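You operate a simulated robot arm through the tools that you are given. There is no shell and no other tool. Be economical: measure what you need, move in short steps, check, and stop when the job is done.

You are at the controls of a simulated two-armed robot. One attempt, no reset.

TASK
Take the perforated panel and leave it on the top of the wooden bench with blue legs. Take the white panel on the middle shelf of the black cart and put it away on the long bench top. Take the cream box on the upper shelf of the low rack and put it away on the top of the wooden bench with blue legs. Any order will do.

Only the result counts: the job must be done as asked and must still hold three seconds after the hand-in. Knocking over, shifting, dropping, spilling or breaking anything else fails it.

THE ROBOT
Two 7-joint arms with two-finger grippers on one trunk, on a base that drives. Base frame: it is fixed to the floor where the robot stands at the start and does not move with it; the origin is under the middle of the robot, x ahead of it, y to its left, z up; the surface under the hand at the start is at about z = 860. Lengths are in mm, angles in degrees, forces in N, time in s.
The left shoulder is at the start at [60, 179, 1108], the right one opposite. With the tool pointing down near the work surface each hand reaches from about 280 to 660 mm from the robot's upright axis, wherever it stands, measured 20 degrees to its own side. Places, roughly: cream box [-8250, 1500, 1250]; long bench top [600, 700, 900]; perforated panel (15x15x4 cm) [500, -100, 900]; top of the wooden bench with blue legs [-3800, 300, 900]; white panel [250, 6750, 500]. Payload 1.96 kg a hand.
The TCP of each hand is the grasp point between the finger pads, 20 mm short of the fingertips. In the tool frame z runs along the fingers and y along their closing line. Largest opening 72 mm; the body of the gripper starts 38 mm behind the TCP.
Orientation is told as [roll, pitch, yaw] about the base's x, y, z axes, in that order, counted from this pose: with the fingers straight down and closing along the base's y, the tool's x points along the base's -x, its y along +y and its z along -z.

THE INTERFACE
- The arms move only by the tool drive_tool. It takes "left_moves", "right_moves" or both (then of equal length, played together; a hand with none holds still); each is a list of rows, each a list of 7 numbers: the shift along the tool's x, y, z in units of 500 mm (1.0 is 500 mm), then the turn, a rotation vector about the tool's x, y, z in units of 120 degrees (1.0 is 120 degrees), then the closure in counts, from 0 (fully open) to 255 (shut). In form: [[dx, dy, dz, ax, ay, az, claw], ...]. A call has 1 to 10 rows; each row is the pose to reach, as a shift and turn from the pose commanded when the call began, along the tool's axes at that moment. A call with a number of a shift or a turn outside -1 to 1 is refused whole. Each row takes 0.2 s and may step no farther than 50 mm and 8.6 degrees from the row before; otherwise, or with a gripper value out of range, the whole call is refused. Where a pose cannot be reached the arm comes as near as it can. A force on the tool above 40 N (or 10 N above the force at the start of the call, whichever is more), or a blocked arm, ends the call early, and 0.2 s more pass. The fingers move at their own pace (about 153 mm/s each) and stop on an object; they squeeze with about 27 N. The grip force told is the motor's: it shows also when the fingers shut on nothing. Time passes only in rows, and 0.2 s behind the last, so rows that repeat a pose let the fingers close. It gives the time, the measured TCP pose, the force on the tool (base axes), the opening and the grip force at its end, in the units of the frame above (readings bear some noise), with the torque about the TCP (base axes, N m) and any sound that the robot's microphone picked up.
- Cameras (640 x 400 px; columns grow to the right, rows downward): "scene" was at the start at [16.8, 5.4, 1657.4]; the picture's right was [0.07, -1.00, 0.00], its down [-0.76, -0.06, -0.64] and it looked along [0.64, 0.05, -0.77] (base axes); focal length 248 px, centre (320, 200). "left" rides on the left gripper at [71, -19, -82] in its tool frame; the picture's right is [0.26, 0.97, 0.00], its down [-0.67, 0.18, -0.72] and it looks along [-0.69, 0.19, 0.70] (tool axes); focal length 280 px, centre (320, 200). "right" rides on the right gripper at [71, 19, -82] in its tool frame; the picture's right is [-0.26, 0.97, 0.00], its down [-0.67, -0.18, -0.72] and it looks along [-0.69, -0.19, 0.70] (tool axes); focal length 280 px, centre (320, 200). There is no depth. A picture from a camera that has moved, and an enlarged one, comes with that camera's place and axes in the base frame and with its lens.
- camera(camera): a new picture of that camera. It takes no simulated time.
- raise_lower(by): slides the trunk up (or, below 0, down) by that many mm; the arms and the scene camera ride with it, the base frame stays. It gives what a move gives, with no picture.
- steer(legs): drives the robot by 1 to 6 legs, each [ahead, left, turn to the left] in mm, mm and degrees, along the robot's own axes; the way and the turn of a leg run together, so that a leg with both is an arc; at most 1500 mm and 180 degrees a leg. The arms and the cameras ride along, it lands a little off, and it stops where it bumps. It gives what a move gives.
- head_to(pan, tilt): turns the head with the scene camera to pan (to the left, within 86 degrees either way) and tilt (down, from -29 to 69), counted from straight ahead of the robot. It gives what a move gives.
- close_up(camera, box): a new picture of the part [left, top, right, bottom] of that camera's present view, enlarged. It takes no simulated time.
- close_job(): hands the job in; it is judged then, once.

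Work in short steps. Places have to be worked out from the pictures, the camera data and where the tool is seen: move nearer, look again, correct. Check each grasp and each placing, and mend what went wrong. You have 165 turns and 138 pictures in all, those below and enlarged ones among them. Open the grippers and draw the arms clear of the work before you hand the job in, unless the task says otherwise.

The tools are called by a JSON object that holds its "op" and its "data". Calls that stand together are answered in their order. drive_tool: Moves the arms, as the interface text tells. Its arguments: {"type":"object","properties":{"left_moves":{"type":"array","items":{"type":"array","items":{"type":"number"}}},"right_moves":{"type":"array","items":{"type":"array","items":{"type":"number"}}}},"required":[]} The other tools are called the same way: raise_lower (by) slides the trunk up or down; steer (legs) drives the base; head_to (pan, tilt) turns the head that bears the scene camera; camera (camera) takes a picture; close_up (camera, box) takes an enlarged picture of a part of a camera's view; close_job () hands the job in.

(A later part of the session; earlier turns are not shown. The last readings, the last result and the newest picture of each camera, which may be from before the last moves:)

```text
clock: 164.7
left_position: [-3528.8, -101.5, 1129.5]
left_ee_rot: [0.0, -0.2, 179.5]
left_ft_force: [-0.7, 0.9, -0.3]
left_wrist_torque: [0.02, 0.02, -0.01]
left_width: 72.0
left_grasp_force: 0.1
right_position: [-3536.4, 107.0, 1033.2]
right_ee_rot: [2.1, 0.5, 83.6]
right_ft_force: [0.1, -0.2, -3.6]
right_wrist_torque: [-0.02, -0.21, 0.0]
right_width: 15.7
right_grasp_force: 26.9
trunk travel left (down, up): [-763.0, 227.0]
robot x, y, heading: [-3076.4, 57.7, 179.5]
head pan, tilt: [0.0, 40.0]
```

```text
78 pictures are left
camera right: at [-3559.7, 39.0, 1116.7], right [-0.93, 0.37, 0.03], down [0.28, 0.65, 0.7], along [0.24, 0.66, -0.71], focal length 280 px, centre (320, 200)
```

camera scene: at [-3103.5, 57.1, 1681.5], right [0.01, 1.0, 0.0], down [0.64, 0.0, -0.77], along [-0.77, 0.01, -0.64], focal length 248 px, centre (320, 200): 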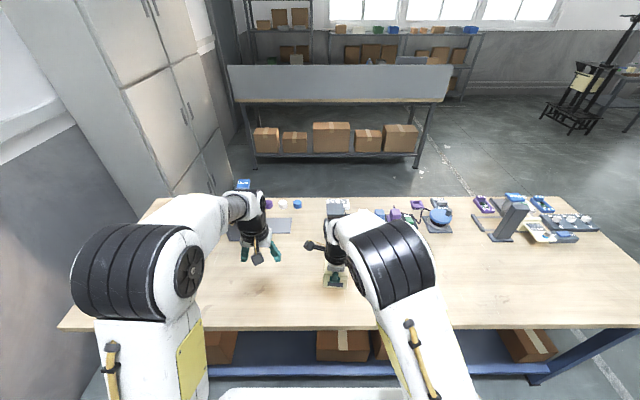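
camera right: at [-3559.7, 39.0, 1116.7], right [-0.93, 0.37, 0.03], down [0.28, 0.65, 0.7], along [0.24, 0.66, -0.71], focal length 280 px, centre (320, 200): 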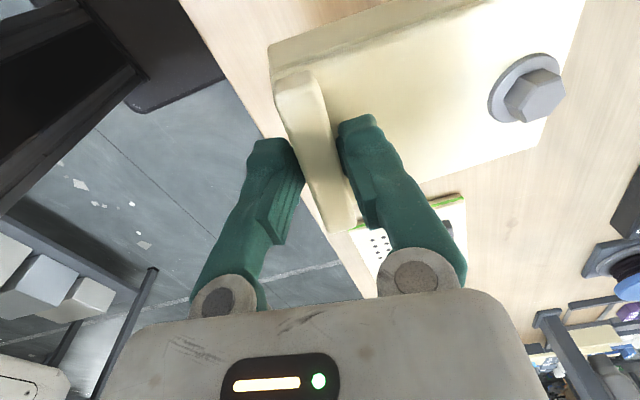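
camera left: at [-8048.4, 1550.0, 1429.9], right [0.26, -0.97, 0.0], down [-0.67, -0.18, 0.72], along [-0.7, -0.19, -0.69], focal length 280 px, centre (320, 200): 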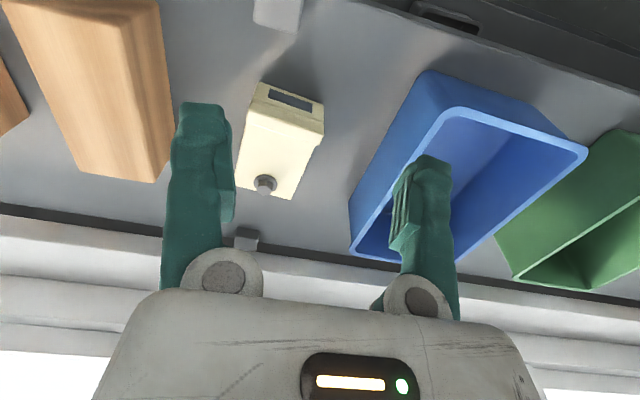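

The box is over the bench, clear of the panel. I move 25 mm further in and lower 70 mm.

{"op": "steer", "data": {"legs": [[25, 0, 0]]}}

{"op": "raise_lower", "data": {"by": -70}}

{"op": "raise_lower", "data": {"by": -8}}

{"op": "camera", "data": {"camera": "right"}}

```text
clock: 165.5
left_position: [-3549.5, -101.0, 1130.3]
left_ee_rot: [0.0, -0.4, 179.6]
left_ft_force: [0.4, 0.1, 0.4]
left_wrist_torque: [0.04, 0.01, 0.0]
left_width: 72.1
left_grasp_force: 0.0
right_position: [-3557.7, 106.8, 1034.7]
right_ee_rot: [2.2, 0.4, 83.7]
right_ft_force: [0.5, 0.2, -2.6]
right_wrist_torque: [-0.02, -0.13, -0.02]
right_width: 15.7
right_grasp_force: 26.9
trunk travel left (down, up): [-763.0, 227.0]
robot x, y, heading: [-3103.8, 53.8, 179.5]
head pan, tilt: [0.0, 40.0]
```

```text
clock: 166.6
left_position: [-3552.4, -101.9, 1058.0]
left_ee_rot: [0.0, -0.2, 179.5]
left_ft_force: [-0.8, 0.4, 0.4]
left_wrist_torque: [-0.03, -0.01, 0.02]
left_width: 72.3
left_grasp_force: 0.0
right_position: [-3559.9, 107.3, 963.7]
right_ee_rot: [2.1, 0.6, 83.7]
right_ft_force: [0.1, 0.0, -3.5]
right_wrist_torque: [-0.01, -0.12, -0.01]
right_width: 15.8
right_grasp_force: 26.8
trunk travel left (down, up): [-693.0, 297.0]
robot x, y, heading: [-3102.6, 57.3, 179.6]
head pan, tilt: [0.0, 40.0]
```

```text
clock: 167.2
left_position: [-3552.7, -102.1, 1049.6]
left_ee_rot: [0.0, -0.2, 179.4]
left_ft_force: [-0.2, -0.1, 0.0]
left_wrist_torque: [-0.01, -0.02, -0.02]
left_width: 72.3
left_grasp_force: 0.0
right_position: [-3560.3, 106.3, 956.2]
right_ee_rot: [2.1, 0.4, 83.7]
right_ft_force: [-0.8, 0.0, -3.6]
right_wrist_torque: [-0.04, -0.18, -0.01]
right_width: 15.5
right_grasp_force: 27.1
trunk travel left (down, up): [-685.0, 305.0]
robot x, y, heading: [-3104.3, 57.5, 179.6]
head pan, tilt: [0.0, 40.0]
```

```text
77 pictures are left
camera right: at [-3583.9, 39.0, 1038.5], right [-0.93, 0.37, 0.03], down [0.28, 0.65, 0.7], along [0.24, 0.66, -0.71], focal length 280 px, centre (320, 200)
```

right: 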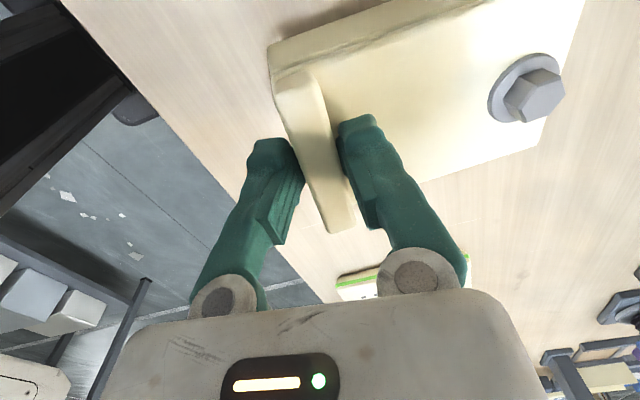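

No contact yet. I keep lowering in small steps.

{"op": "raise_lower", "data": {"by": -6}}

{"op": "raise_lower", "data": {"by": -5}}

{"op": "raise_lower", "data": {"by": -4}}

```text
clock: 167.7
left_position: [-3553.2, -102.3, 1043.4]
left_ee_rot: [0.1, -0.2, 179.5]
left_ft_force: [-0.3, -0.1, 0.3]
left_wrist_torque: [-0.01, -0.02, 0.01]
left_width: 72.0
left_grasp_force: 0.1
right_position: [-3559.7, 107.0, 949.3]
right_ee_rot: [2.1, 0.5, 83.7]
right_ft_force: [0.0, 0.6, -4.0]
right_wrist_torque: [0.0, -0.12, 0.0]
right_width: 15.5
right_grasp_force: 27.2
trunk travel left (down, up): [-679.0, 311.0]
robot x, y, heading: [-3105.5, 57.8, 179.7]
head pan, tilt: [0.0, 40.0]
```

```text
clock: 168.3
left_position: [-3552.6, -101.8, 1039.1]
left_ee_rot: [0.0, -0.2, 179.5]
left_ft_force: [-0.2, -0.4, 0.4]
left_wrist_torque: [0.0, 0.0, -0.01]
left_width: 71.8
left_grasp_force: 0.0
right_position: [-3559.6, 105.7, 944.1]
right_ee_rot: [2.0, 0.5, 83.7]
right_ft_force: [1.0, -0.4, -4.3]
right_wrist_torque: [-0.01, -0.16, 0.0]
right_width: 15.9
right_grasp_force: 26.8
trunk travel left (down, up): [-674.0, 316.0]
robot x, y, heading: [-3102.8, 53.0, 179.6]
head pan, tilt: [0.0, 40.0]
```

```text
clock: 168.8
left_position: [-3553.4, -103.4, 1034.8]
left_ee_rot: [0.0, -0.2, 179.5]
left_ft_force: [0.4, 0.1, 0.6]
left_wrist_torque: [-0.01, 0.02, 0.0]
left_width: 71.9
left_grasp_force: 0.1
right_position: [-3560.6, 106.2, 940.4]
right_ee_rot: [2.1, 0.5, 83.6]
right_ft_force: [0.8, 0.0, -1.5]
right_wrist_torque: [0.0, -0.06, 0.0]
right_width: 15.6
right_grasp_force: 26.7
trunk travel left (down, up): [-670.0, 320.0]
robot x, y, heading: [-3101.9, 58.8, 179.5]
head pan, tilt: [0.0, 40.0]
```

Contact is just beginning (the load eased to -1.5 N). I lower 2 mm more.

{"op": "raise_lower", "data": {"by": -2}}

```text
clock: 169.3
left_position: [-3552.6, -101.0, 1033.6]
left_ee_rot: [-0.1, -0.3, 179.4]
left_ft_force: [0.8, -0.8, 0.7]
left_wrist_torque: [0.01, 0.0, 0.01]
left_width: 72.1
left_grasp_force: 0.0
right_position: [-3558.9, 106.6, 938.5]
right_ee_rot: [2.1, 0.5, 83.7]
right_ft_force: [1.4, 0.1, -2.2]
right_wrist_torque: [0.0, -0.05, 0.0]
right_width: 15.7
right_grasp_force: 27.0
trunk travel left (down, up): [-668.0, 322.0]
robot x, y, heading: [-3103.7, 56.5, 179.5]
head pan, tilt: [0.0, 40.0]
```

{"op": "raise_lower", "data": {"by": -3}}

```text
clock: 169.8
left_position: [-3551.1, -100.8, 1030.0]
left_ee_rot: [0.0, -0.1, 179.5]
left_ft_force: [0.7, 0.9, -0.4]
left_wrist_torque: [-0.03, 0.0, 0.0]
left_width: 72.2
left_grasp_force: 0.1
right_position: [-3559.6, 106.2, 936.6]
right_ee_rot: [2.1, 0.5, 83.7]
right_ft_force: [1.2, 0.2, -3.3]
right_wrist_torque: [0.0, -0.06, 0.01]
right_width: 15.6
right_grasp_force: 26.8
trunk travel left (down, up): [-665.0, 325.0]
robot x, y, heading: [-3102.1, 58.4, 179.5]
head pan, tilt: [0.0, 40.0]
```

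The torque has dropped, so the rear edge touches first and the box is levelling. I check and go down 3 mm more.

{"op": "raise_lower", "data": {"by": -3}}

{"op": "camera", "data": {"camera": "right"}}

```text
clock: 170.4
left_position: [-3551.6, -103.1, 1027.2]
left_ee_rot: [0.0, -0.2, 179.4]
left_ft_force: [0.3, 0.7, -0.6]
left_wrist_torque: [-0.02, -0.01, 0.0]
left_width: 72.0
left_grasp_force: 0.0
right_position: [-3559.8, 107.1, 932.7]
right_ee_rot: [2.1, 0.5, 83.7]
right_ft_force: [0.3, 0.2, -2.5]
right_wrist_torque: [0.01, -0.02, 0.07]
right_width: 15.3
right_grasp_force: 27.2
trunk travel left (down, up): [-662.0, 328.0]
robot x, y, heading: [-3103.9, 56.0, 179.8]
head pan, tilt: [0.0, 40.0]
```

```text
76 pictures are left
camera right: at [-3583.8, 39.0, 1015.6], right [-0.93, 0.37, 0.03], down [0.28, 0.65, 0.7], along [0.24, 0.66, -0.71], focal length 280 px, centre (320, 200)
```

right: 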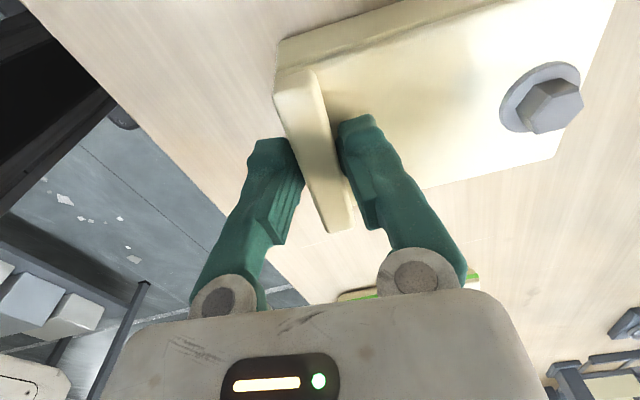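

{"op": "raise_lower", "data": {"by": -3}}

{"op": "raise_lower", "data": {"by": -2}}

```text
clock: 170.9
left_position: [-3552.0, -101.0, 1024.5]
left_ee_rot: [0.0, -0.2, 179.5]
left_ft_force: [0.8, -0.2, 0.0]
left_wrist_torque: [-0.02, -0.03, 0.0]
left_width: 72.1
left_grasp_force: 0.0
right_position: [-3558.2, 107.8, 929.5]
right_ee_rot: [2.1, 0.6, 83.7]
right_ft_force: [0.1, 0.1, -1.2]
right_wrist_torque: [-0.04, -0.04, -0.04]
right_width: 15.3
right_grasp_force: 27.0
trunk travel left (down, up): [-659.0, 331.0]
robot x, y, heading: [-3099.3, 56.9, 179.6]
head pan, tilt: [0.0, 40.0]
```

```text
clock: 171.4
left_position: [-3553.0, -101.2, 1022.2]
left_ee_rot: [0.0, -0.2, 179.5]
left_ft_force: [0.0, 0.1, 0.6]
left_wrist_torque: [-0.01, 0.01, 0.02]
left_width: 72.0
left_grasp_force: 0.1
right_position: [-3559.8, 106.4, 928.2]
right_ee_rot: [2.2, 0.5, 83.7]
right_ft_force: [0.3, 0.7, -1.2]
right_wrist_torque: [-0.02, 0.02, 0.03]
right_width: 15.4
right_grasp_force: 27.0
trunk travel left (down, up): [-657.0, 333.0]
robot x, y, heading: [-3097.0, 57.6, 179.7]
head pan, tilt: [0.0, 40.0]
```

{"op": "raise_lower", "data": {"by": -3}}

{"op": "camera", "data": {"camera": "right"}}

```text
clock: 171.9
left_position: [-3550.5, -100.9, 1020.4]
left_ee_rot: [0.0, -0.3, 179.5]
left_ft_force: [0.6, -0.3, -0.4]
left_wrist_torque: [-0.01, 0.0, -0.06]
left_width: 71.7
left_grasp_force: 0.0
right_position: [-3558.0, 106.7, 927.7]
right_ee_rot: [2.3, 0.5, 83.6]
right_ft_force: [-1.0, 0.9, 21.7]
right_wrist_torque: [0.45, -0.08, -0.04]
right_width: 15.3
right_grasp_force: 26.8
trunk travel left (down, up): [-654.0, 336.0]
robot x, y, heading: [-3101.6, 57.2, 179.6]
head pan, tilt: [0.0, 40.0]
```

```text
75 pictures are left
camera right: at [-3583.0, 39.0, 1010.1], right [-0.93, 0.37, 0.04], down [0.29, 0.65, 0.7], along [0.23, 0.66, -0.71], focal length 280 px, centre (320, 200)
```

right: 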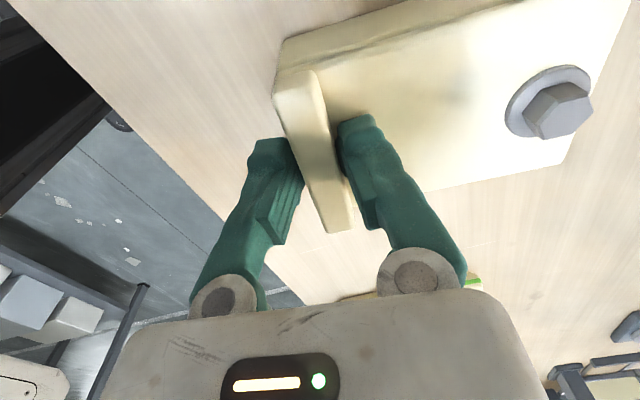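

Now there is firm contact (22 N). I open the fingers and raise the trunk.

{"op": "drive_tool", "data": {"right_moves": [[0, 0, 0, 0, 0, 0, 113], [0, 0, 0, 0, 0, 0, 113], [0, 0, -0.02, 0, 0, 0, 80], [0, 0, -0.06, 0, 0, 0, 80]]}}

{"op": "raise_lower", "data": {"by": 150}}

{"op": "camera", "data": {"camera": "right"}}

{"op": "camera", "data": {"camera": "scene"}}

```text
clock: 172.9
left_position: [-3551.8, -100.9, 1020.0]
left_ee_rot: [-0.1, -0.4, 179.5]
left_ft_force: [-0.3, -0.5, 0.6]
left_wrist_torque: [0.0, 0.02, 0.0]
left_width: 72.0
left_grasp_force: 0.0
right_position: [-3557.8, 106.9, 953.9]
right_ee_rot: [2.1, 0.4, 83.7]
right_ft_force: [0.3, -0.3, 0.7]
right_wrist_torque: [0.02, 0.0, 0.0]
right_width: 49.4
right_grasp_force: 0.1
trunk travel left (down, up): [-654.0, 336.0]
robot x, y, heading: [-3101.2, 60.1, 179.7]
head pan, tilt: [0.0, 40.0]
```

```text
clock: 174.7
left_position: [-3553.3, -102.0, 1168.8]
left_ee_rot: [0.1, -0.2, 179.5]
left_ft_force: [-0.7, 1.0, -0.5]
left_wrist_torque: [-0.01, 0.01, 0.02]
left_width: 72.1
left_grasp_force: 0.0
right_position: [-3558.3, 106.7, 1102.9]
right_ee_rot: [2.0, 0.4, 83.7]
right_ft_force: [-0.2, -0.2, 0.0]
right_wrist_torque: [-0.01, 0.01, -0.05]
right_width: 49.3
right_grasp_force: 0.1
trunk travel left (down, up): [-804.0, 186.0]
robot x, y, heading: [-3102.2, 56.9, 179.5]
head pan, tilt: [0.0, 40.0]
```

```text
74 pictures are left
camera right: at [-3582.5, 39.1, 1186.4], right [-0.93, 0.37, 0.03], down [0.28, 0.65, 0.7], along [0.24, 0.66, -0.71], focal length 280 px, centre (320, 200)
```

right: 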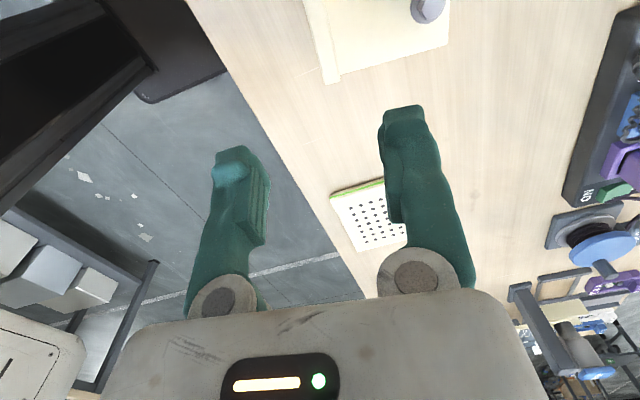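

```text
73 pictures are left
camera scene: at [-3127.6, 57.1, 1722.4], right [0.01, 1.0, 0.0], down [0.64, 0.0, -0.77], along [-0.77, 0.01, -0.64], focal length 248 px, centre (320, 200)
```

scene: 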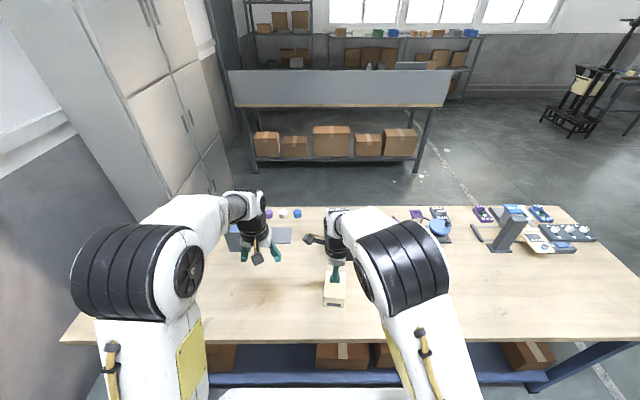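

Both items stand well on the blue bench. I back out to the aisle and look toward +y for the black cart.

{"op": "steer", "data": {"legs": [[-480, 0, 0], [0, -900, 0], [0, -900, 0]]}}

{"op": "head_to", "data": {"pan": -86, "tilt": 12}}

{"op": "camera", "data": {"camera": "scene"}}

```text
clock: 186.1
left_position: [-3081.5, 1676.9, 1169.4]
left_ee_rot: [0.0, -0.2, -179.8]
left_ft_force: [-0.9, 0.3, 0.2]
left_wrist_torque: [-0.02, -0.02, -0.02]
left_width: 71.9
left_grasp_force: 0.0
right_position: [-3089.5, 1886.6, 1103.2]
right_ee_rot: [2.1, 0.6, 84.3]
right_ft_force: [0.4, 0.0, 0.0]
right_wrist_torque: [-0.03, 0.01, -0.01]
right_width: 49.6
right_grasp_force: 0.0
trunk travel left (down, up): [-804.0, 186.0]
robot x, y, heading: [-2631.5, 1842.1, -179.8]
head pan, tilt: [0.0, 40.0]
```

```text
clock: 187.7
left_position: [-3081.5, 1677.7, 1168.6]
left_ee_rot: [-0.1, -0.2, -179.8]
left_ft_force: [-0.2, -0.1, -0.4]
left_wrist_torque: [0.02, 0.0, -0.02]
left_width: 72.1
left_grasp_force: 0.1
right_position: [-3088.9, 1886.1, 1104.2]
right_ee_rot: [2.1, 0.5, 84.2]
right_ft_force: [-0.8, 0.0, 0.4]
right_wrist_torque: [0.03, 0.01, -0.01]
right_width: 49.3
right_grasp_force: 0.0
trunk travel left (down, up): [-804.0, 186.0]
robot x, y, heading: [-2630.4, 1838.4, -179.8]
head pan, tilt: [-85.9, 12.0]
```

```text
72 pictures are left
camera scene: at [-2580.3, 1934.2, 1766.9], right [1.0, 0.07, 0.0], down [0.02, -0.21, -0.98], along [-0.07, 0.98, -0.21], focal length 248 px, centre (320, 200)
```

scene: 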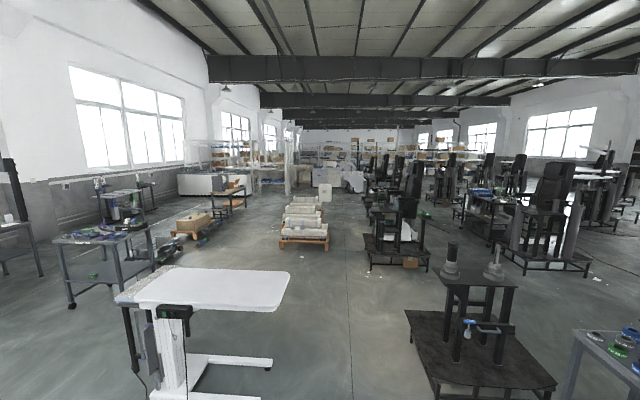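

The cart should appear near (484,215). I enlarge that part.

{"op": "close_up", "data": {"camera": "scene", "box": [340, 140, 640, 320]}}

```text
2.13 times, centred on (490, 230) of scene
camera zoom: at [-2580.3, 1934.2, 1766.9], right [1.0, 0.07, 0.0], down [0.02, -0.21, -0.98], along [-0.07, 0.98, -0.21], focal length 530 px, centre (-43, 136)
```

zoom: 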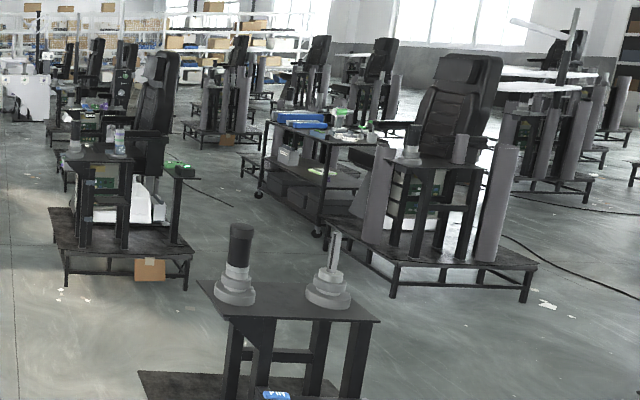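

The wheeled black cart stands at about x 200..700, y 6450..7450, its -x side facing an open lane. I reverse to x≈-430 and turn to face +y to look up that lane.

{"op": "steer", "data": {"legs": [[-1500, 0, 0], [-700, 0, 0], [0, 0, -90]]}}

{"op": "head_to", "data": {"pan": 0, "tilt": 20}}

{"op": "camera", "data": {"camera": "scene"}}

```text
clock: 202.3
left_position: [-611.9, 2297.2, 1170.3]
left_ee_rot: [0.1, -0.3, 90.4]
left_ft_force: [0.4, -0.1, 0.0]
left_wrist_torque: [0.02, 0.0, -0.01]
left_width: 72.0
left_grasp_force: 0.0
right_position: [-404.2, 2305.3, 1102.9]
right_ee_rot: [2.1, 0.4, -5.3]
right_ft_force: [0.0, 1.0, -0.7]
right_wrist_torque: [-0.02, -0.03, 0.01]
right_width: 49.3
right_grasp_force: 0.0
trunk travel left (down, up): [-804.0, 186.0]
robot x, y, heading: [-442.9, 1849.4, 90.7]
head pan, tilt: [-85.9, 12.0]
```

```text
clock: 203.9
left_position: [-612.6, 2296.9, 1168.6]
left_ee_rot: [0.1, -0.2, 90.4]
left_ft_force: [-0.2, 0.9, -0.1]
left_wrist_torque: [-0.02, -0.01, 0.03]
left_width: 72.0
left_grasp_force: 0.1
right_position: [-404.2, 2306.2, 1103.1]
right_ee_rot: [2.0, 0.5, -5.3]
right_ft_force: [0.0, 0.4, -1.4]
right_wrist_torque: [-0.01, 0.0, 0.0]
right_width: 49.5
right_grasp_force: 0.1
trunk travel left (down, up): [-804.0, 186.0]
robot x, y, heading: [-445.4, 1846.6, 90.5]
head pan, tilt: [0.0, 20.0]
```

```text
70 pictures are left
camera scene: at [-445.8, 1882.4, 1753.9], right [1.0, 0.01, 0.0], down [0.0, -0.34, -0.94], along [-0.01, 0.94, -0.34], focal length 248 px, centre (320, 200)
```

scene: 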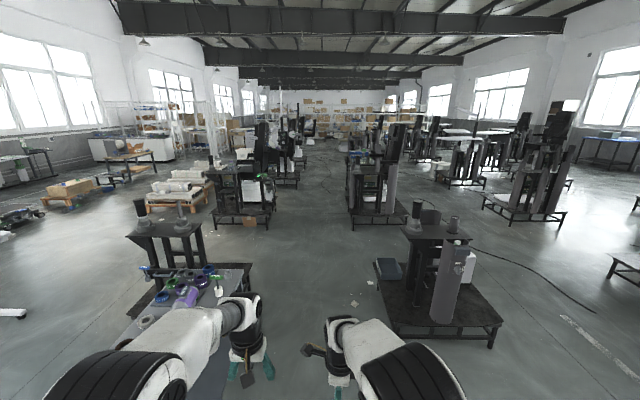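

The lane runs between the grey table (edge x≈-830) and the fixture at x≥120. I raise the trunk 170 mm so the elbows ride high, and enlarge the far part of the lane.

{"op": "raise_lower", "data": {"by": 170}}

{"op": "close_up", "data": {"camera": "scene", "box": [240, 130, 440, 270]}}

```text
clock: 205.9
left_position: [-611.1, 2297.9, 1339.1]
left_ee_rot: [0.0, -0.3, 90.5]
left_ft_force: [0.2, 0.2, -0.6]
left_wrist_torque: [-0.01, 0.01, 0.02]
left_width: 72.1
left_grasp_force: 0.1
right_position: [-403.3, 2305.8, 1273.8]
right_ee_rot: [2.1, 0.6, -5.3]
right_ft_force: [0.6, -0.5, 0.6]
right_wrist_torque: [0.01, 0.01, 0.01]
right_width: 49.2
right_grasp_force: 0.0
trunk travel left (down, up): [-974.0, 16.0]
robot x, y, heading: [-446.5, 1847.6, 90.6]
head pan, tilt: [0.0, 20.0]
```

```text
2.86 times, centred on (340, 200) of scene
camera zoom: at [-445.9, 1882.5, 1923.8], right [1.0, 0.01, 0.0], down [0.0, -0.34, -0.94], along [-0.01, 0.94, -0.34], focal length 710 px, centre (263, 200)
```

zoom: 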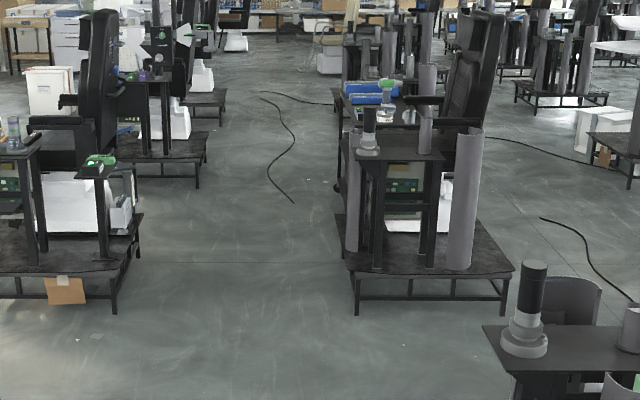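

The cart stands behind the right-hand fixture, with a clear lane on its left. I drive ahead in two legs up to y≈4600.

{"op": "steer", "data": {"legs": [[1500, 0, -0.6], [1250, 0, 0]]}}

{"op": "camera", "data": {"camera": "scene"}}

```text
clock: 219.3
left_position: [-629.3, 5062.7, 1339.3]
left_ee_rot: [0.0, -0.2, 90.2]
left_ft_force: [0.5, 0.3, 0.5]
left_wrist_torque: [0.01, -0.02, 0.04]
left_width: 72.1
left_grasp_force: 0.1
right_position: [-419.9, 5070.0, 1273.3]
right_ee_rot: [2.1, 0.5, -5.7]
right_ft_force: [0.0, 0.0, 0.2]
right_wrist_torque: [-0.01, -0.01, -0.03]
right_width: 49.3
right_grasp_force: 0.1
trunk travel left (down, up): [-974.0, 16.0]
robot x, y, heading: [-464.8, 4612.9, 90.5]
head pan, tilt: [0.0, 20.0]
```

```text
68 pictures are left
camera scene: at [-465.8, 4645.9, 1923.9], right [1.0, 0.0, 0.0], down [0.0, -0.34, -0.94], along [0.0, 0.94, -0.34], focal length 248 px, centre (320, 200)
```

scene: 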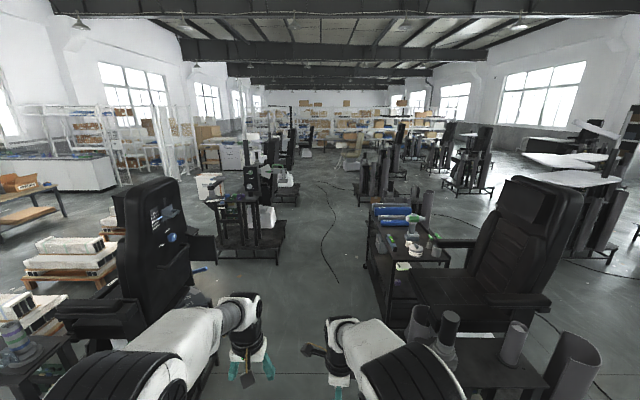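

The cart is ahead on the right. I enlarge it.

{"op": "close_up", "data": {"camera": "scene", "box": [340, 190, 500, 350]}}

```text
2.50 times, centred on (420, 270) of scene
camera zoom: at [-465.8, 4645.9, 1923.9], right [1.0, 0.0, 0.0], down [0.0, -0.34, -0.94], along [0.0, 0.94, -0.34], focal length 621 px, centre (70, 25)
```

zoom: 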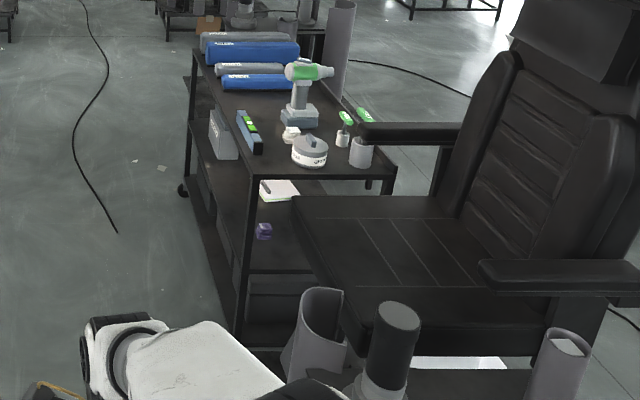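

The white panel with a dark handle bar seems to lie on the middle shelf near [340,6700]; the cart's -x face is at x≈80. I drive on to y≈6700, shifting slightly right, and then turn to face the cart.

{"op": "steer", "data": {"legs": [[1000, -40, -0.5], [1070, 0, 0]]}}

{"op": "head_to", "data": {"pan": -75, "tilt": 40}}

{"op": "camera", "data": {"camera": "scene"}}

```text
clock: 229.6
left_position: [-600.5, 7134.2, 1340.2]
left_ee_rot: [0.1, -0.3, 90.3]
left_ft_force: [0.1, -1.6, 0.4]
left_wrist_torque: [0.0, 0.01, -0.02]
left_width: 72.2
left_grasp_force: 0.1
right_position: [-391.0, 7141.3, 1273.7]
right_ee_rot: [2.1, 0.5, -5.6]
right_ft_force: [-0.5, 0.3, 0.7]
right_wrist_torque: [-0.01, 0.02, 0.03]
right_width: 49.6
right_grasp_force: 0.1
trunk travel left (down, up): [-974.0, 16.0]
robot x, y, heading: [-435.9, 6683.6, 90.4]
head pan, tilt: [0.0, 20.0]
```

```text
clock: 231.0
left_position: [-599.6, 7133.5, 1339.2]
left_ee_rot: [0.1, -0.2, 90.2]
left_ft_force: [0.4, 0.2, 0.4]
left_wrist_torque: [0.0, -0.01, -0.01]
left_width: 71.9
left_grasp_force: 0.1
right_position: [-391.5, 7142.8, 1273.7]
right_ee_rot: [2.1, 0.6, -5.6]
right_ft_force: [0.6, 0.4, 0.2]
right_wrist_torque: [0.0, 0.01, 0.02]
right_width: 49.3
right_grasp_force: 0.0
trunk travel left (down, up): [-974.0, 16.0]
robot x, y, heading: [-433.0, 6685.5, 90.7]
head pan, tilt: [-75.0, 40.0]
```

```text
66 pictures are left
camera scene: at [-353.5, 6648.2, 1892.5], right [0.26, -0.96, 0.0], down [-0.62, -0.17, -0.77], along [0.74, 0.2, -0.64], focal length 248 px, centre (320, 200)
```

scene: 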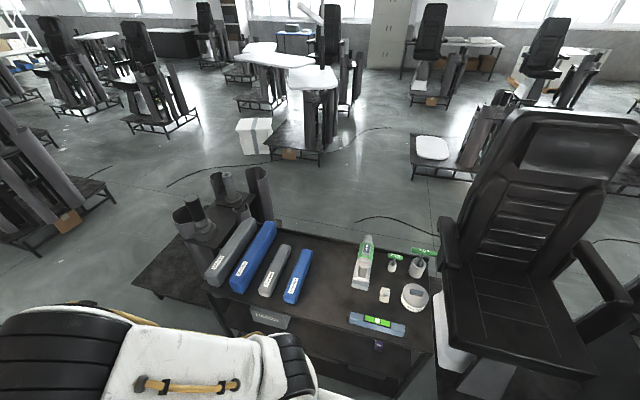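

The cart's top spans about x 80..560, y 6330..7300. I back away 150 mm in -x, turn to face +x and lower the trunk to see the middle shelf.

{"op": "steer", "data": {"legs": [[0, 170, 0], [0, 0, -90.5]]}}

{"op": "raise_lower", "data": {"by": -650}}

{"op": "head_to", "data": {"pan": 0, "tilt": 40}}

{"op": "camera", "data": {"camera": "scene"}}

{"op": "camera", "data": {"camera": "left"}}

```text
clock: 236.4
left_position: [-147.7, 6829.8, 1339.3]
left_ee_rot: [0.0, -0.3, -2.3]
left_ft_force: [0.1, -1.2, 0.9]
left_wrist_torque: [-0.02, 0.04, -0.05]
left_width: 72.5
left_grasp_force: 0.0
right_position: [-149.4, 6620.5, 1273.3]
right_ee_rot: [2.2, 0.5, -98.2]
right_ft_force: [0.4, -0.1, 0.5]
right_wrist_torque: [0.02, 0.0, 0.01]
right_width: 49.4
right_grasp_force: 0.1
trunk travel left (down, up): [-974.0, 16.0]
robot x, y, heading: [-604.3, 6686.6, -2.2]
head pan, tilt: [-75.0, 40.0]
```

```text
refused: -650 is not a number from -400 to 400
```

```text
clock: 237.9
left_position: [-147.9, 6828.9, 1339.7]
left_ee_rot: [0.0, -0.2, -2.5]
left_ft_force: [-0.4, -0.4, 0.2]
left_wrist_torque: [-0.01, 0.05, 0.0]
left_width: 72.1
left_grasp_force: 0.0
right_position: [-149.7, 6619.8, 1274.0]
right_ee_rot: [2.1, 0.5, -98.3]
right_ft_force: [1.0, 0.2, 0.3]
right_wrist_torque: [0.02, -0.01, 0.0]
right_width: 49.3
right_grasp_force: 0.1
trunk travel left (down, up): [-974.0, 16.0]
robot x, y, heading: [-604.8, 6685.3, -2.3]
head pan, tilt: [0.0, 40.0]
```

```text
65 pictures are left
camera scene: at [-579.2, 6683.6, 1892.5], right [-0.04, -1.0, 0.0], down [-0.64, 0.03, -0.77], along [0.77, -0.03, -0.64], focal length 248 px, centre (320, 200)
```

scene: 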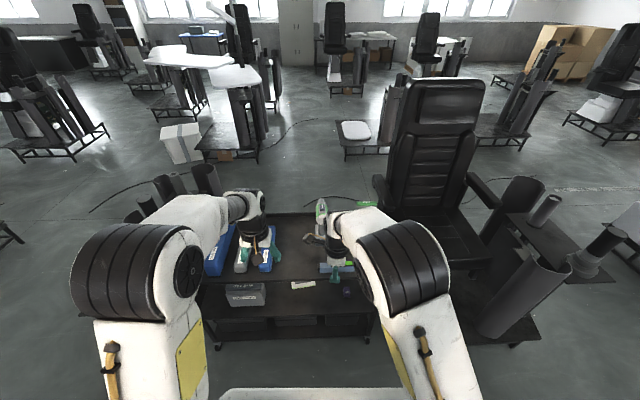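

```text
64 pictures are left
camera left: at [-219.3, 6812.0, 1420.3], right [-0.22, 0.98, 0.0], down [0.68, 0.16, 0.72], along [0.7, 0.16, -0.7], focal length 280 px, centre (320, 200)
```

left: 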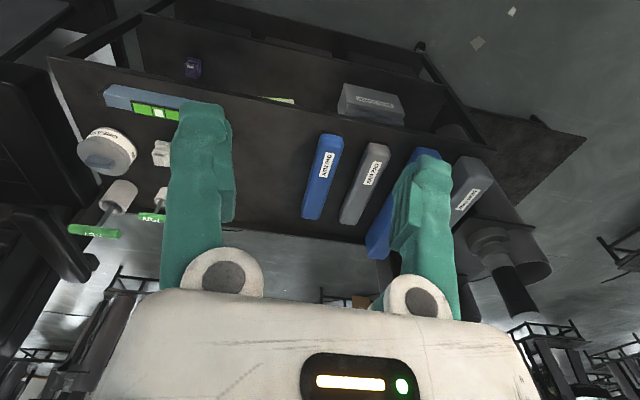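

The white panel's front edge shows under the top shelf at about [280,6760,500]. I lower the trunk by 600 in two moves.

{"op": "raise_lower", "data": {"by": -400}}

{"op": "raise_lower", "data": {"by": -250}}

{"op": "head_to", "data": {"pan": 0, "tilt": 42}}

{"op": "camera", "data": {"camera": "scene"}}

{"op": "camera", "data": {"camera": "left"}}

```text
clock: 241.7
left_position: [-148.4, 6829.2, 939.2]
left_ee_rot: [0.1, -0.2, -2.3]
left_ft_force: [-0.6, 0.4, 0.4]
left_wrist_torque: [0.0, -0.02, -0.03]
left_width: 72.0
left_grasp_force: 0.1
right_position: [-149.9, 6620.2, 873.3]
right_ee_rot: [2.1, 0.5, -98.2]
right_ft_force: [0.2, 0.7, 0.4]
right_wrist_torque: [-0.02, -0.01, 0.04]
right_width: 49.5
right_grasp_force: 0.0
trunk travel left (down, up): [-574.0, 416.0]
robot x, y, heading: [-607.6, 6690.1, -2.3]
head pan, tilt: [0.0, 40.0]
```

```text
clock: 244.3
left_position: [-148.5, 6828.4, 688.5]
left_ee_rot: [-0.1, -0.2, -2.4]
left_ft_force: [0.1, 0.3, 0.6]
left_wrist_torque: [0.01, 0.03, -0.02]
left_width: 71.9
left_grasp_force: 0.0
right_position: [-150.1, 6620.5, 623.7]
right_ee_rot: [2.1, 0.5, -98.2]
right_ft_force: [-0.5, 0.8, 0.2]
right_wrist_torque: [0.0, 0.01, -0.01]
right_width: 49.3
right_grasp_force: 0.1
trunk travel left (down, up): [-324.0, 666.0]
robot x, y, heading: [-605.0, 6682.3, -2.2]
head pan, tilt: [0.0, 40.0]
```

```text
clock: 244.9
left_position: [-148.7, 6828.9, 689.6]
left_ee_rot: [-0.1, -0.2, -2.4]
left_ft_force: [0.5, -0.5, -0.1]
left_wrist_torque: [-0.01, 0.01, -0.02]
left_width: 71.7
left_grasp_force: 0.1
right_position: [-150.6, 6620.3, 623.6]
right_ee_rot: [2.1, 0.5, -98.2]
right_ft_force: [0.0, 1.0, 0.1]
right_wrist_torque: [0.0, 0.01, -0.01]
right_width: 49.3
right_grasp_force: 0.1
trunk travel left (down, up): [-324.0, 666.0]
robot x, y, heading: [-601.6, 6685.6, -2.5]
head pan, tilt: [0.0, 42.0]
```

```text
63 pictures are left
camera scene: at [-580.7, 6683.9, 1239.6], right [-0.04, -1.0, 0.0], down [-0.67, 0.03, -0.74], along [0.74, -0.03, -0.67], focal length 248 px, centre (320, 200)
```

scene: 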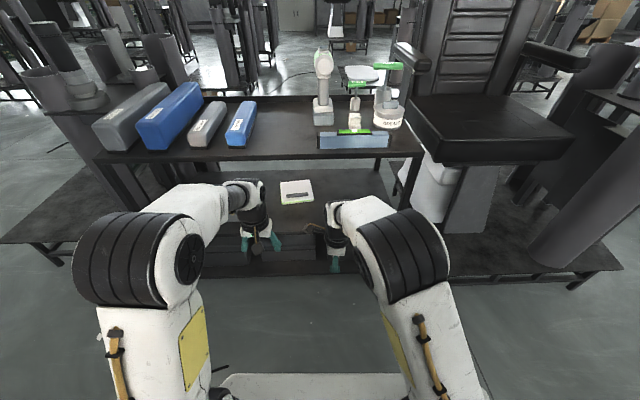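

```text
62 pictures are left
camera left: at [-219.3, 6812.0, 770.3], right [-0.22, 0.98, 0.0], down [0.68, 0.16, 0.72], along [0.7, 0.16, -0.7], focal length 280 px, centre (320, 200)
```

left: 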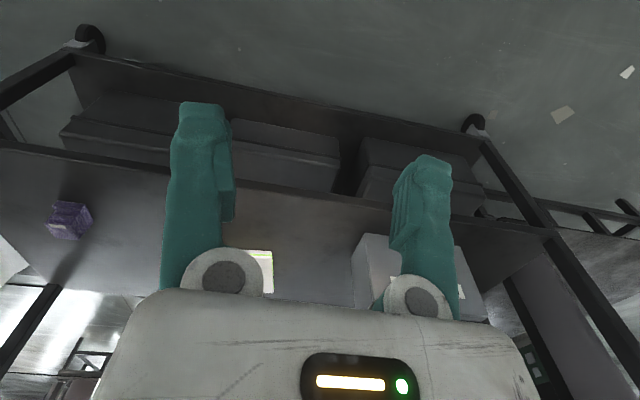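

{"op": "close_up", "data": {"camera": "scene", "box": [240, 150, 380, 240]}}

```text
4.44 times, centred on (310, 195) of scene
camera zoom: at [-580.7, 6683.9, 1239.6], right [-0.04, -1.0, 0.0], down [-0.67, 0.03, -0.74], along [0.74, -0.03, -0.67], focal length 1104 px, centre (364, 222)
```

zoom: 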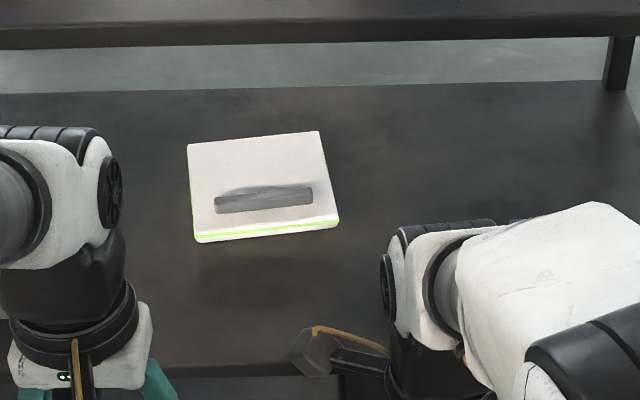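

The white panel lies at about [320,6755] with its handle bar roughly along y, yawed about 8 degrees. The opening is about z 430 to 800, so the hand can go in low. I retract the left arm, turn the right hand to match the bar and align the base.

{"op": "drive_tool", "data": {"left_moves": [[0.08, 0, 0, 0, 0, 0, 0], [0.16, 0, 0, 0, 0, 0, 0], [0.24, 0, 0, 0, 0, 0, 0], [0.3, 0, 0, 0, 0, 0, 0]], "right_moves": [[0, 0, 0, 0, 0, -0.04, 0], [0, 0, 0, 0, 0, -0.08, 0], [0, 0, 0, 0, 0, -0.12, 0], [0, 0, 0, 0, 0, -0.157, 0]]}}

{"op": "steer", "data": {"legs": [[0, 130, 2.3]]}}

{"op": "raise_lower", "data": {"by": -70}}

{"op": "camera", "data": {"camera": "scene"}}

{"op": "camera", "data": {"camera": "right"}}

```text
clock: 245.9
left_position: [-299.9, 6837.1, 690.3]
left_ee_rot: [0.0, -0.3, -2.4]
left_ft_force: [-0.1, 0.0, -0.4]
left_wrist_torque: [0.0, -0.02, 0.01]
left_width: 71.7
left_grasp_force: 0.1
right_position: [-150.6, 6619.7, 623.4]
right_ee_rot: [2.1, -0.2, -79.3]
right_ft_force: [0.2, 0.2, 0.2]
right_wrist_torque: [0.01, -0.02, -0.02]
right_width: 71.9
right_grasp_force: 0.1
trunk travel left (down, up): [-324.0, 666.0]
robot x, y, heading: [-603.9, 6679.7, -2.2]
head pan, tilt: [0.0, 42.0]
```

```text
clock: 247.2
left_position: [-302.5, 6979.1, 690.1]
left_ee_rot: [0.0, -0.1, 0.0]
left_ft_force: [0.1, 0.2, 0.3]
left_wrist_torque: [-0.01, 0.0, 0.0]
left_width: 71.9
left_grasp_force: 0.0
right_position: [-143.6, 6768.1, 624.0]
right_ee_rot: [2.1, -0.3, -77.0]
right_ft_force: [0.7, 0.5, -0.2]
right_wrist_torque: [0.03, 0.02, 0.0]
right_width: 72.0
right_grasp_force: 0.0
trunk travel left (down, up): [-324.0, 666.0]
robot x, y, heading: [-599.6, 6811.2, -0.1]
head pan, tilt: [0.0, 42.0]
```

```text
clock: 248.3
left_position: [-303.9, 6977.8, 619.6]
left_ee_rot: [0.0, -0.3, 0.0]
left_ft_force: [-0.1, -0.8, -0.8]
left_wrist_torque: [-0.02, 0.01, -0.01]
left_width: 71.8
left_grasp_force: 0.1
right_position: [-144.4, 6768.5, 554.1]
right_ee_rot: [2.2, -0.2, -77.0]
right_ft_force: [-0.4, -1.0, 0.9]
right_wrist_torque: [-0.03, -0.02, 0.02]
right_width: 72.0
right_grasp_force: 0.1
trunk travel left (down, up): [-254.0, 736.0]
robot x, y, heading: [-600.8, 6814.2, -0.1]
head pan, tilt: [0.0, 42.0]
```

```text
60 pictures are left
camera scene: at [-578.2, 6814.2, 1169.6], right [0.0, -1.0, 0.0], down [-0.67, 0.0, -0.74], along [0.74, 0.0, -0.67], focal length 248 px, centre (320, 200)
```

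scene: 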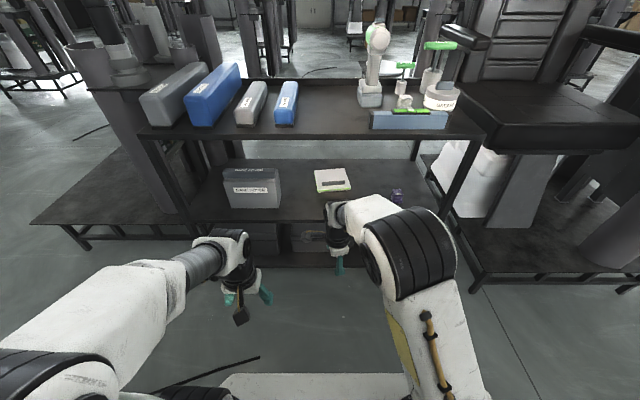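

```text
59 pictures are left
camera right: at [-145.5, 6841.7, 635.7], right [1.0, -0.04, 0.04], down [-0.05, -0.7, 0.71], along [0.0, -0.71, -0.7], focal length 280 px, centre (320, 200)
```

right: 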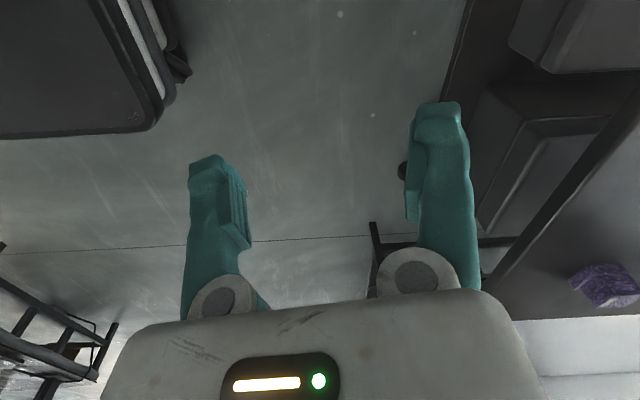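

The way into the shelf is visible. I lower 25 mm and go forward 130 mm, then look with the right camera to fix the shelf height.

{"op": "raise_lower", "data": {"by": -25}}

{"op": "steer", "data": {"legs": [[130, 0, 0]]}}

{"op": "camera", "data": {"camera": "scene"}}

{"op": "camera", "data": {"camera": "left"}}

```text
clock: 249.0
left_position: [-302.2, 6979.6, 595.5]
left_ee_rot: [0.0, -0.2, 0.1]
left_ft_force: [-0.4, -0.7, 0.4]
left_wrist_torque: [-0.01, 0.02, 0.0]
left_width: 72.0
left_grasp_force: 0.0
right_position: [-144.4, 6767.9, 528.6]
right_ee_rot: [2.3, -0.3, -77.0]
right_ft_force: [-0.5, -0.2, -1.2]
right_wrist_torque: [0.0, -0.01, 0.03]
right_width: 72.0
right_grasp_force: 0.1
trunk travel left (down, up): [-229.0, 761.0]
robot x, y, heading: [-598.9, 6813.7, -0.0]
head pan, tilt: [0.0, 42.0]
```

```text
clock: 250.3
left_position: [-174.4, 6980.6, 595.1]
left_ee_rot: [0.1, -0.1, 0.1]
left_ft_force: [0.0, -0.1, -0.2]
left_wrist_torque: [0.04, 0.0, -0.03]
left_width: 72.2
left_grasp_force: 0.0
right_position: [-14.9, 6770.3, 528.1]
right_ee_rot: [2.1, -0.3, -76.9]
right_ft_force: [-0.1, 0.6, -0.4]
right_wrist_torque: [0.02, -0.02, -0.02]
right_width: 71.9
right_grasp_force: 0.1
trunk travel left (down, up): [-229.0, 761.0]
robot x, y, heading: [-472.8, 6815.1, -0.1]
head pan, tilt: [0.0, 42.0]
```

```text
58 pictures are left
camera scene: at [-448.3, 6814.5, 1144.5], right [0.0, -1.0, 0.0], down [-0.67, 0.0, -0.74], along [0.74, 0.0, -0.67], focal length 248 px, centre (320, 200)
```

scene: 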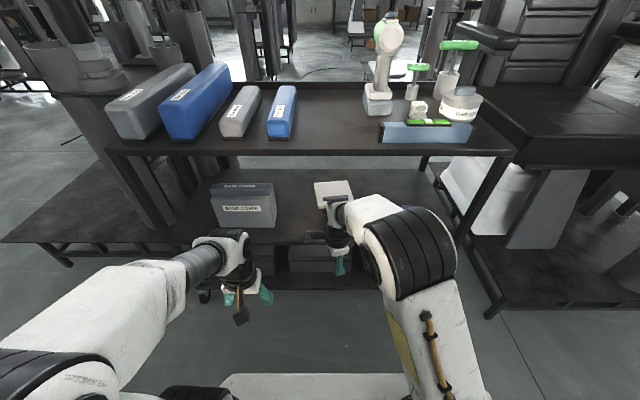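

```text
57 pictures are left
camera left: at [-244.0, 6959.5, 676.1], right [-0.26, 0.96, 0.0], down [0.67, 0.18, 0.72], along [0.69, 0.19, -0.7], focal length 280 px, centre (320, 200)
```

left: 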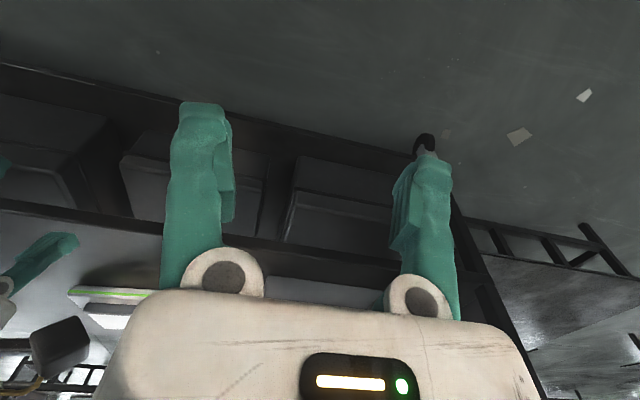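

The mid shelf is at z≈447, edge x≈89; the bar is at about [303,6755], so the grip height should be TCP z≈489. For reach I lower the arm 60 mm while raising the trunk 60, fix the yaw, then move the base in.

{"op": "drive_tool", "data": {"right_moves": [[-0.01, -0.003, 0.04, 0, 0, 0.02, 0], [-0.02, -0.005, 0.08, 0, 0, 0.039, 0], [-0.029, -0.007, 0.12, 0, 0, 0.039, 0]]}}

{"op": "raise_lower", "data": {"by": 58}}

{"op": "steer", "data": {"legs": [[140, 0, 0]]}}

{"op": "camera", "data": {"camera": "right"}}

{"op": "camera", "data": {"camera": "scene"}}

```text
clock: 251.1
left_position: [-172.4, 6978.7, 594.9]
left_ee_rot: [-0.1, -0.2, 0.0]
left_ft_force: [0.2, -0.2, 0.5]
left_wrist_torque: [-0.03, 0.02, 0.0]
left_width: 71.8
left_grasp_force: 0.2
right_position: [-14.0, 6757.1, 467.2]
right_ee_rot: [2.1, 0.0, -81.6]
right_ft_force: [-0.4, -0.7, -0.5]
right_wrist_torque: [0.01, 0.03, 0.04]
right_width: 72.0
right_grasp_force: 0.0
trunk travel left (down, up): [-229.0, 761.0]
robot x, y, heading: [-471.9, 6813.7, 0.1]
head pan, tilt: [0.0, 42.0]
```

```text
clock: 252.0
left_position: [-173.4, 6980.0, 653.0]
left_ee_rot: [-0.1, -0.2, 0.1]
left_ft_force: [-0.5, 0.0, 0.4]
left_wrist_torque: [0.0, -0.01, -0.01]
left_width: 72.2
left_grasp_force: 0.1
right_position: [-13.9, 6754.5, 524.3]
right_ee_rot: [2.2, 0.0, -81.6]
right_ft_force: [0.0, -0.9, 0.5]
right_wrist_torque: [0.02, 0.0, 0.0]
right_width: 72.0
right_grasp_force: 0.0
trunk travel left (down, up): [-287.0, 703.0]
robot x, y, heading: [-471.3, 6810.2, 0.1]
head pan, tilt: [0.0, 42.0]
```

```text
clock: 253.4
left_position: [-31.9, 6979.0, 652.8]
left_ee_rot: [0.0, -0.2, 0.1]
left_ft_force: [1.1, -0.2, -0.5]
left_wrist_torque: [0.01, 0.0, -0.02]
left_width: 72.0
left_grasp_force: 0.1
right_position: [127.9, 6756.0, 525.5]
right_ee_rot: [2.0, 0.0, -81.6]
right_ft_force: [0.0, -1.3, -0.2]
right_wrist_torque: [0.01, 0.0, 0.01]
right_width: 72.3
right_grasp_force: 0.1
trunk travel left (down, up): [-287.0, 703.0]
robot x, y, heading: [-327.1, 6814.2, 0.1]
head pan, tilt: [0.0, 42.0]
```

```text
56 pictures are left
camera right: at [133.5, 6828.8, 607.1], right [0.99, -0.12, 0.04], down [-0.11, -0.7, 0.71], along [-0.06, -0.71, -0.7], focal length 280 px, centre (320, 200)
```

right: 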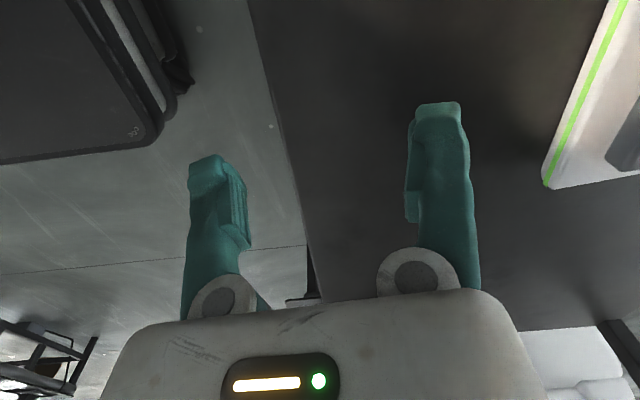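

```text
55 pictures are left
camera scene: at [-306.3, 6814.8, 1202.5], right [0.0, -1.0, 0.0], down [-0.67, 0.0, -0.74], along [0.74, 0.0, -0.67], focal length 248 px, centre (320, 200)
```

scene: 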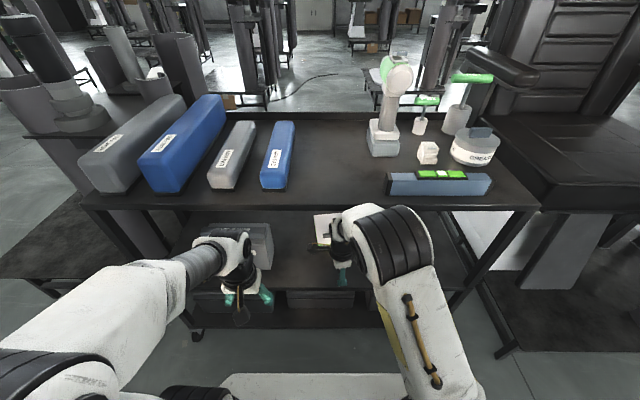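

The bar centre works out at about [305,6748]. Before going further I check the right elbow's clearance under the top shelf by viewing it from a shifted head pose.

{"op": "head_to", "data": {"pan": -70, "tilt": 50}}

{"op": "camera", "data": {"camera": "scene"}}

{"op": "head_to", "data": {"pan": 60, "tilt": 30}}

{"op": "camera", "data": {"camera": "scene"}}

```text
clock: 254.8
left_position: [-32.4, 6978.8, 654.1]
left_ee_rot: [-0.1, -0.3, 0.2]
left_ft_force: [0.5, 0.1, 0.0]
left_wrist_torque: [-0.03, -0.02, -0.01]
left_width: 72.2
left_grasp_force: 0.1
right_position: [127.6, 6756.1, 524.6]
right_ee_rot: [2.2, 0.0, -81.5]
right_ft_force: [0.6, -0.5, -0.2]
right_wrist_torque: [-0.03, 0.0, -0.04]
right_width: 72.0
right_grasp_force: 0.1
trunk travel left (down, up): [-287.0, 703.0]
robot x, y, heading: [-326.0, 6814.8, 0.1]
head pan, tilt: [-70.0, 50.0]
```

```text
54 pictures are left
camera scene: at [-363.8, 6742.3, 1191.3], right [-0.94, -0.35, 0.0], down [-0.26, 0.72, -0.64], along [0.22, -0.6, -0.77], focal length 248 px, centre (320, 200)
```

scene: 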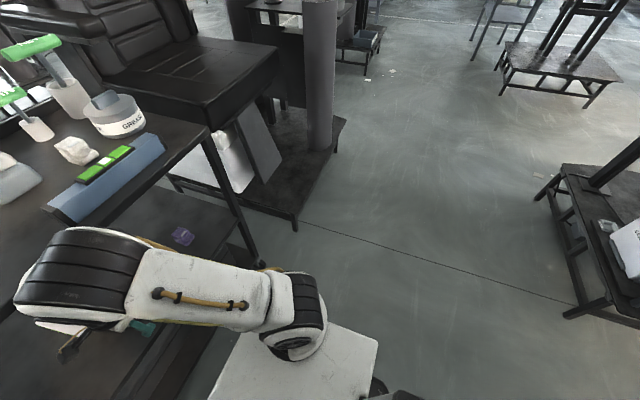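

```text
clock: 256.9
left_position: [-32.1, 6980.7, 652.8]
left_ee_rot: [0.0, -0.2, 0.0]
left_ft_force: [-0.4, -0.6, -0.5]
left_wrist_torque: [-0.01, -0.02, -0.01]
left_width: 71.8
left_grasp_force: 0.0
right_position: [129.2, 6757.3, 525.4]
right_ee_rot: [2.2, 0.0, -81.5]
right_ft_force: [-0.1, -0.9, 0.0]
right_wrist_torque: [-0.01, -0.01, -0.02]
right_width: 72.2
right_grasp_force: 0.1
trunk travel left (down, up): [-287.0, 703.0]
robot x, y, heading: [-330.7, 6811.7, 0.2]
head pan, tilt: [60.0, 30.0]
```

```text
53 pictures are left
camera scene: at [-345.4, 6893.0, 1220.8], right [0.87, -0.5, 0.0], down [-0.25, -0.43, -0.87], along [0.43, 0.75, -0.5], focal length 248 px, centre (320, 200)
```

scene: 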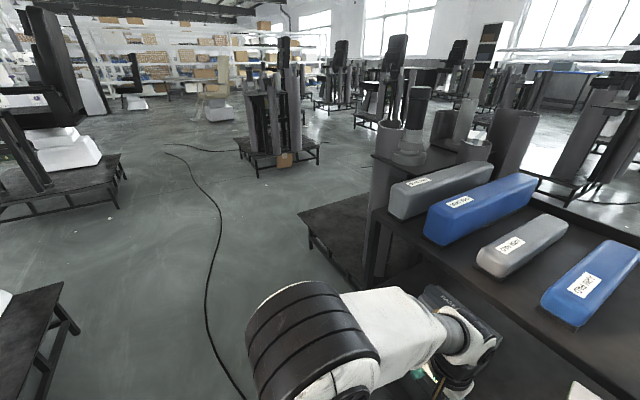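

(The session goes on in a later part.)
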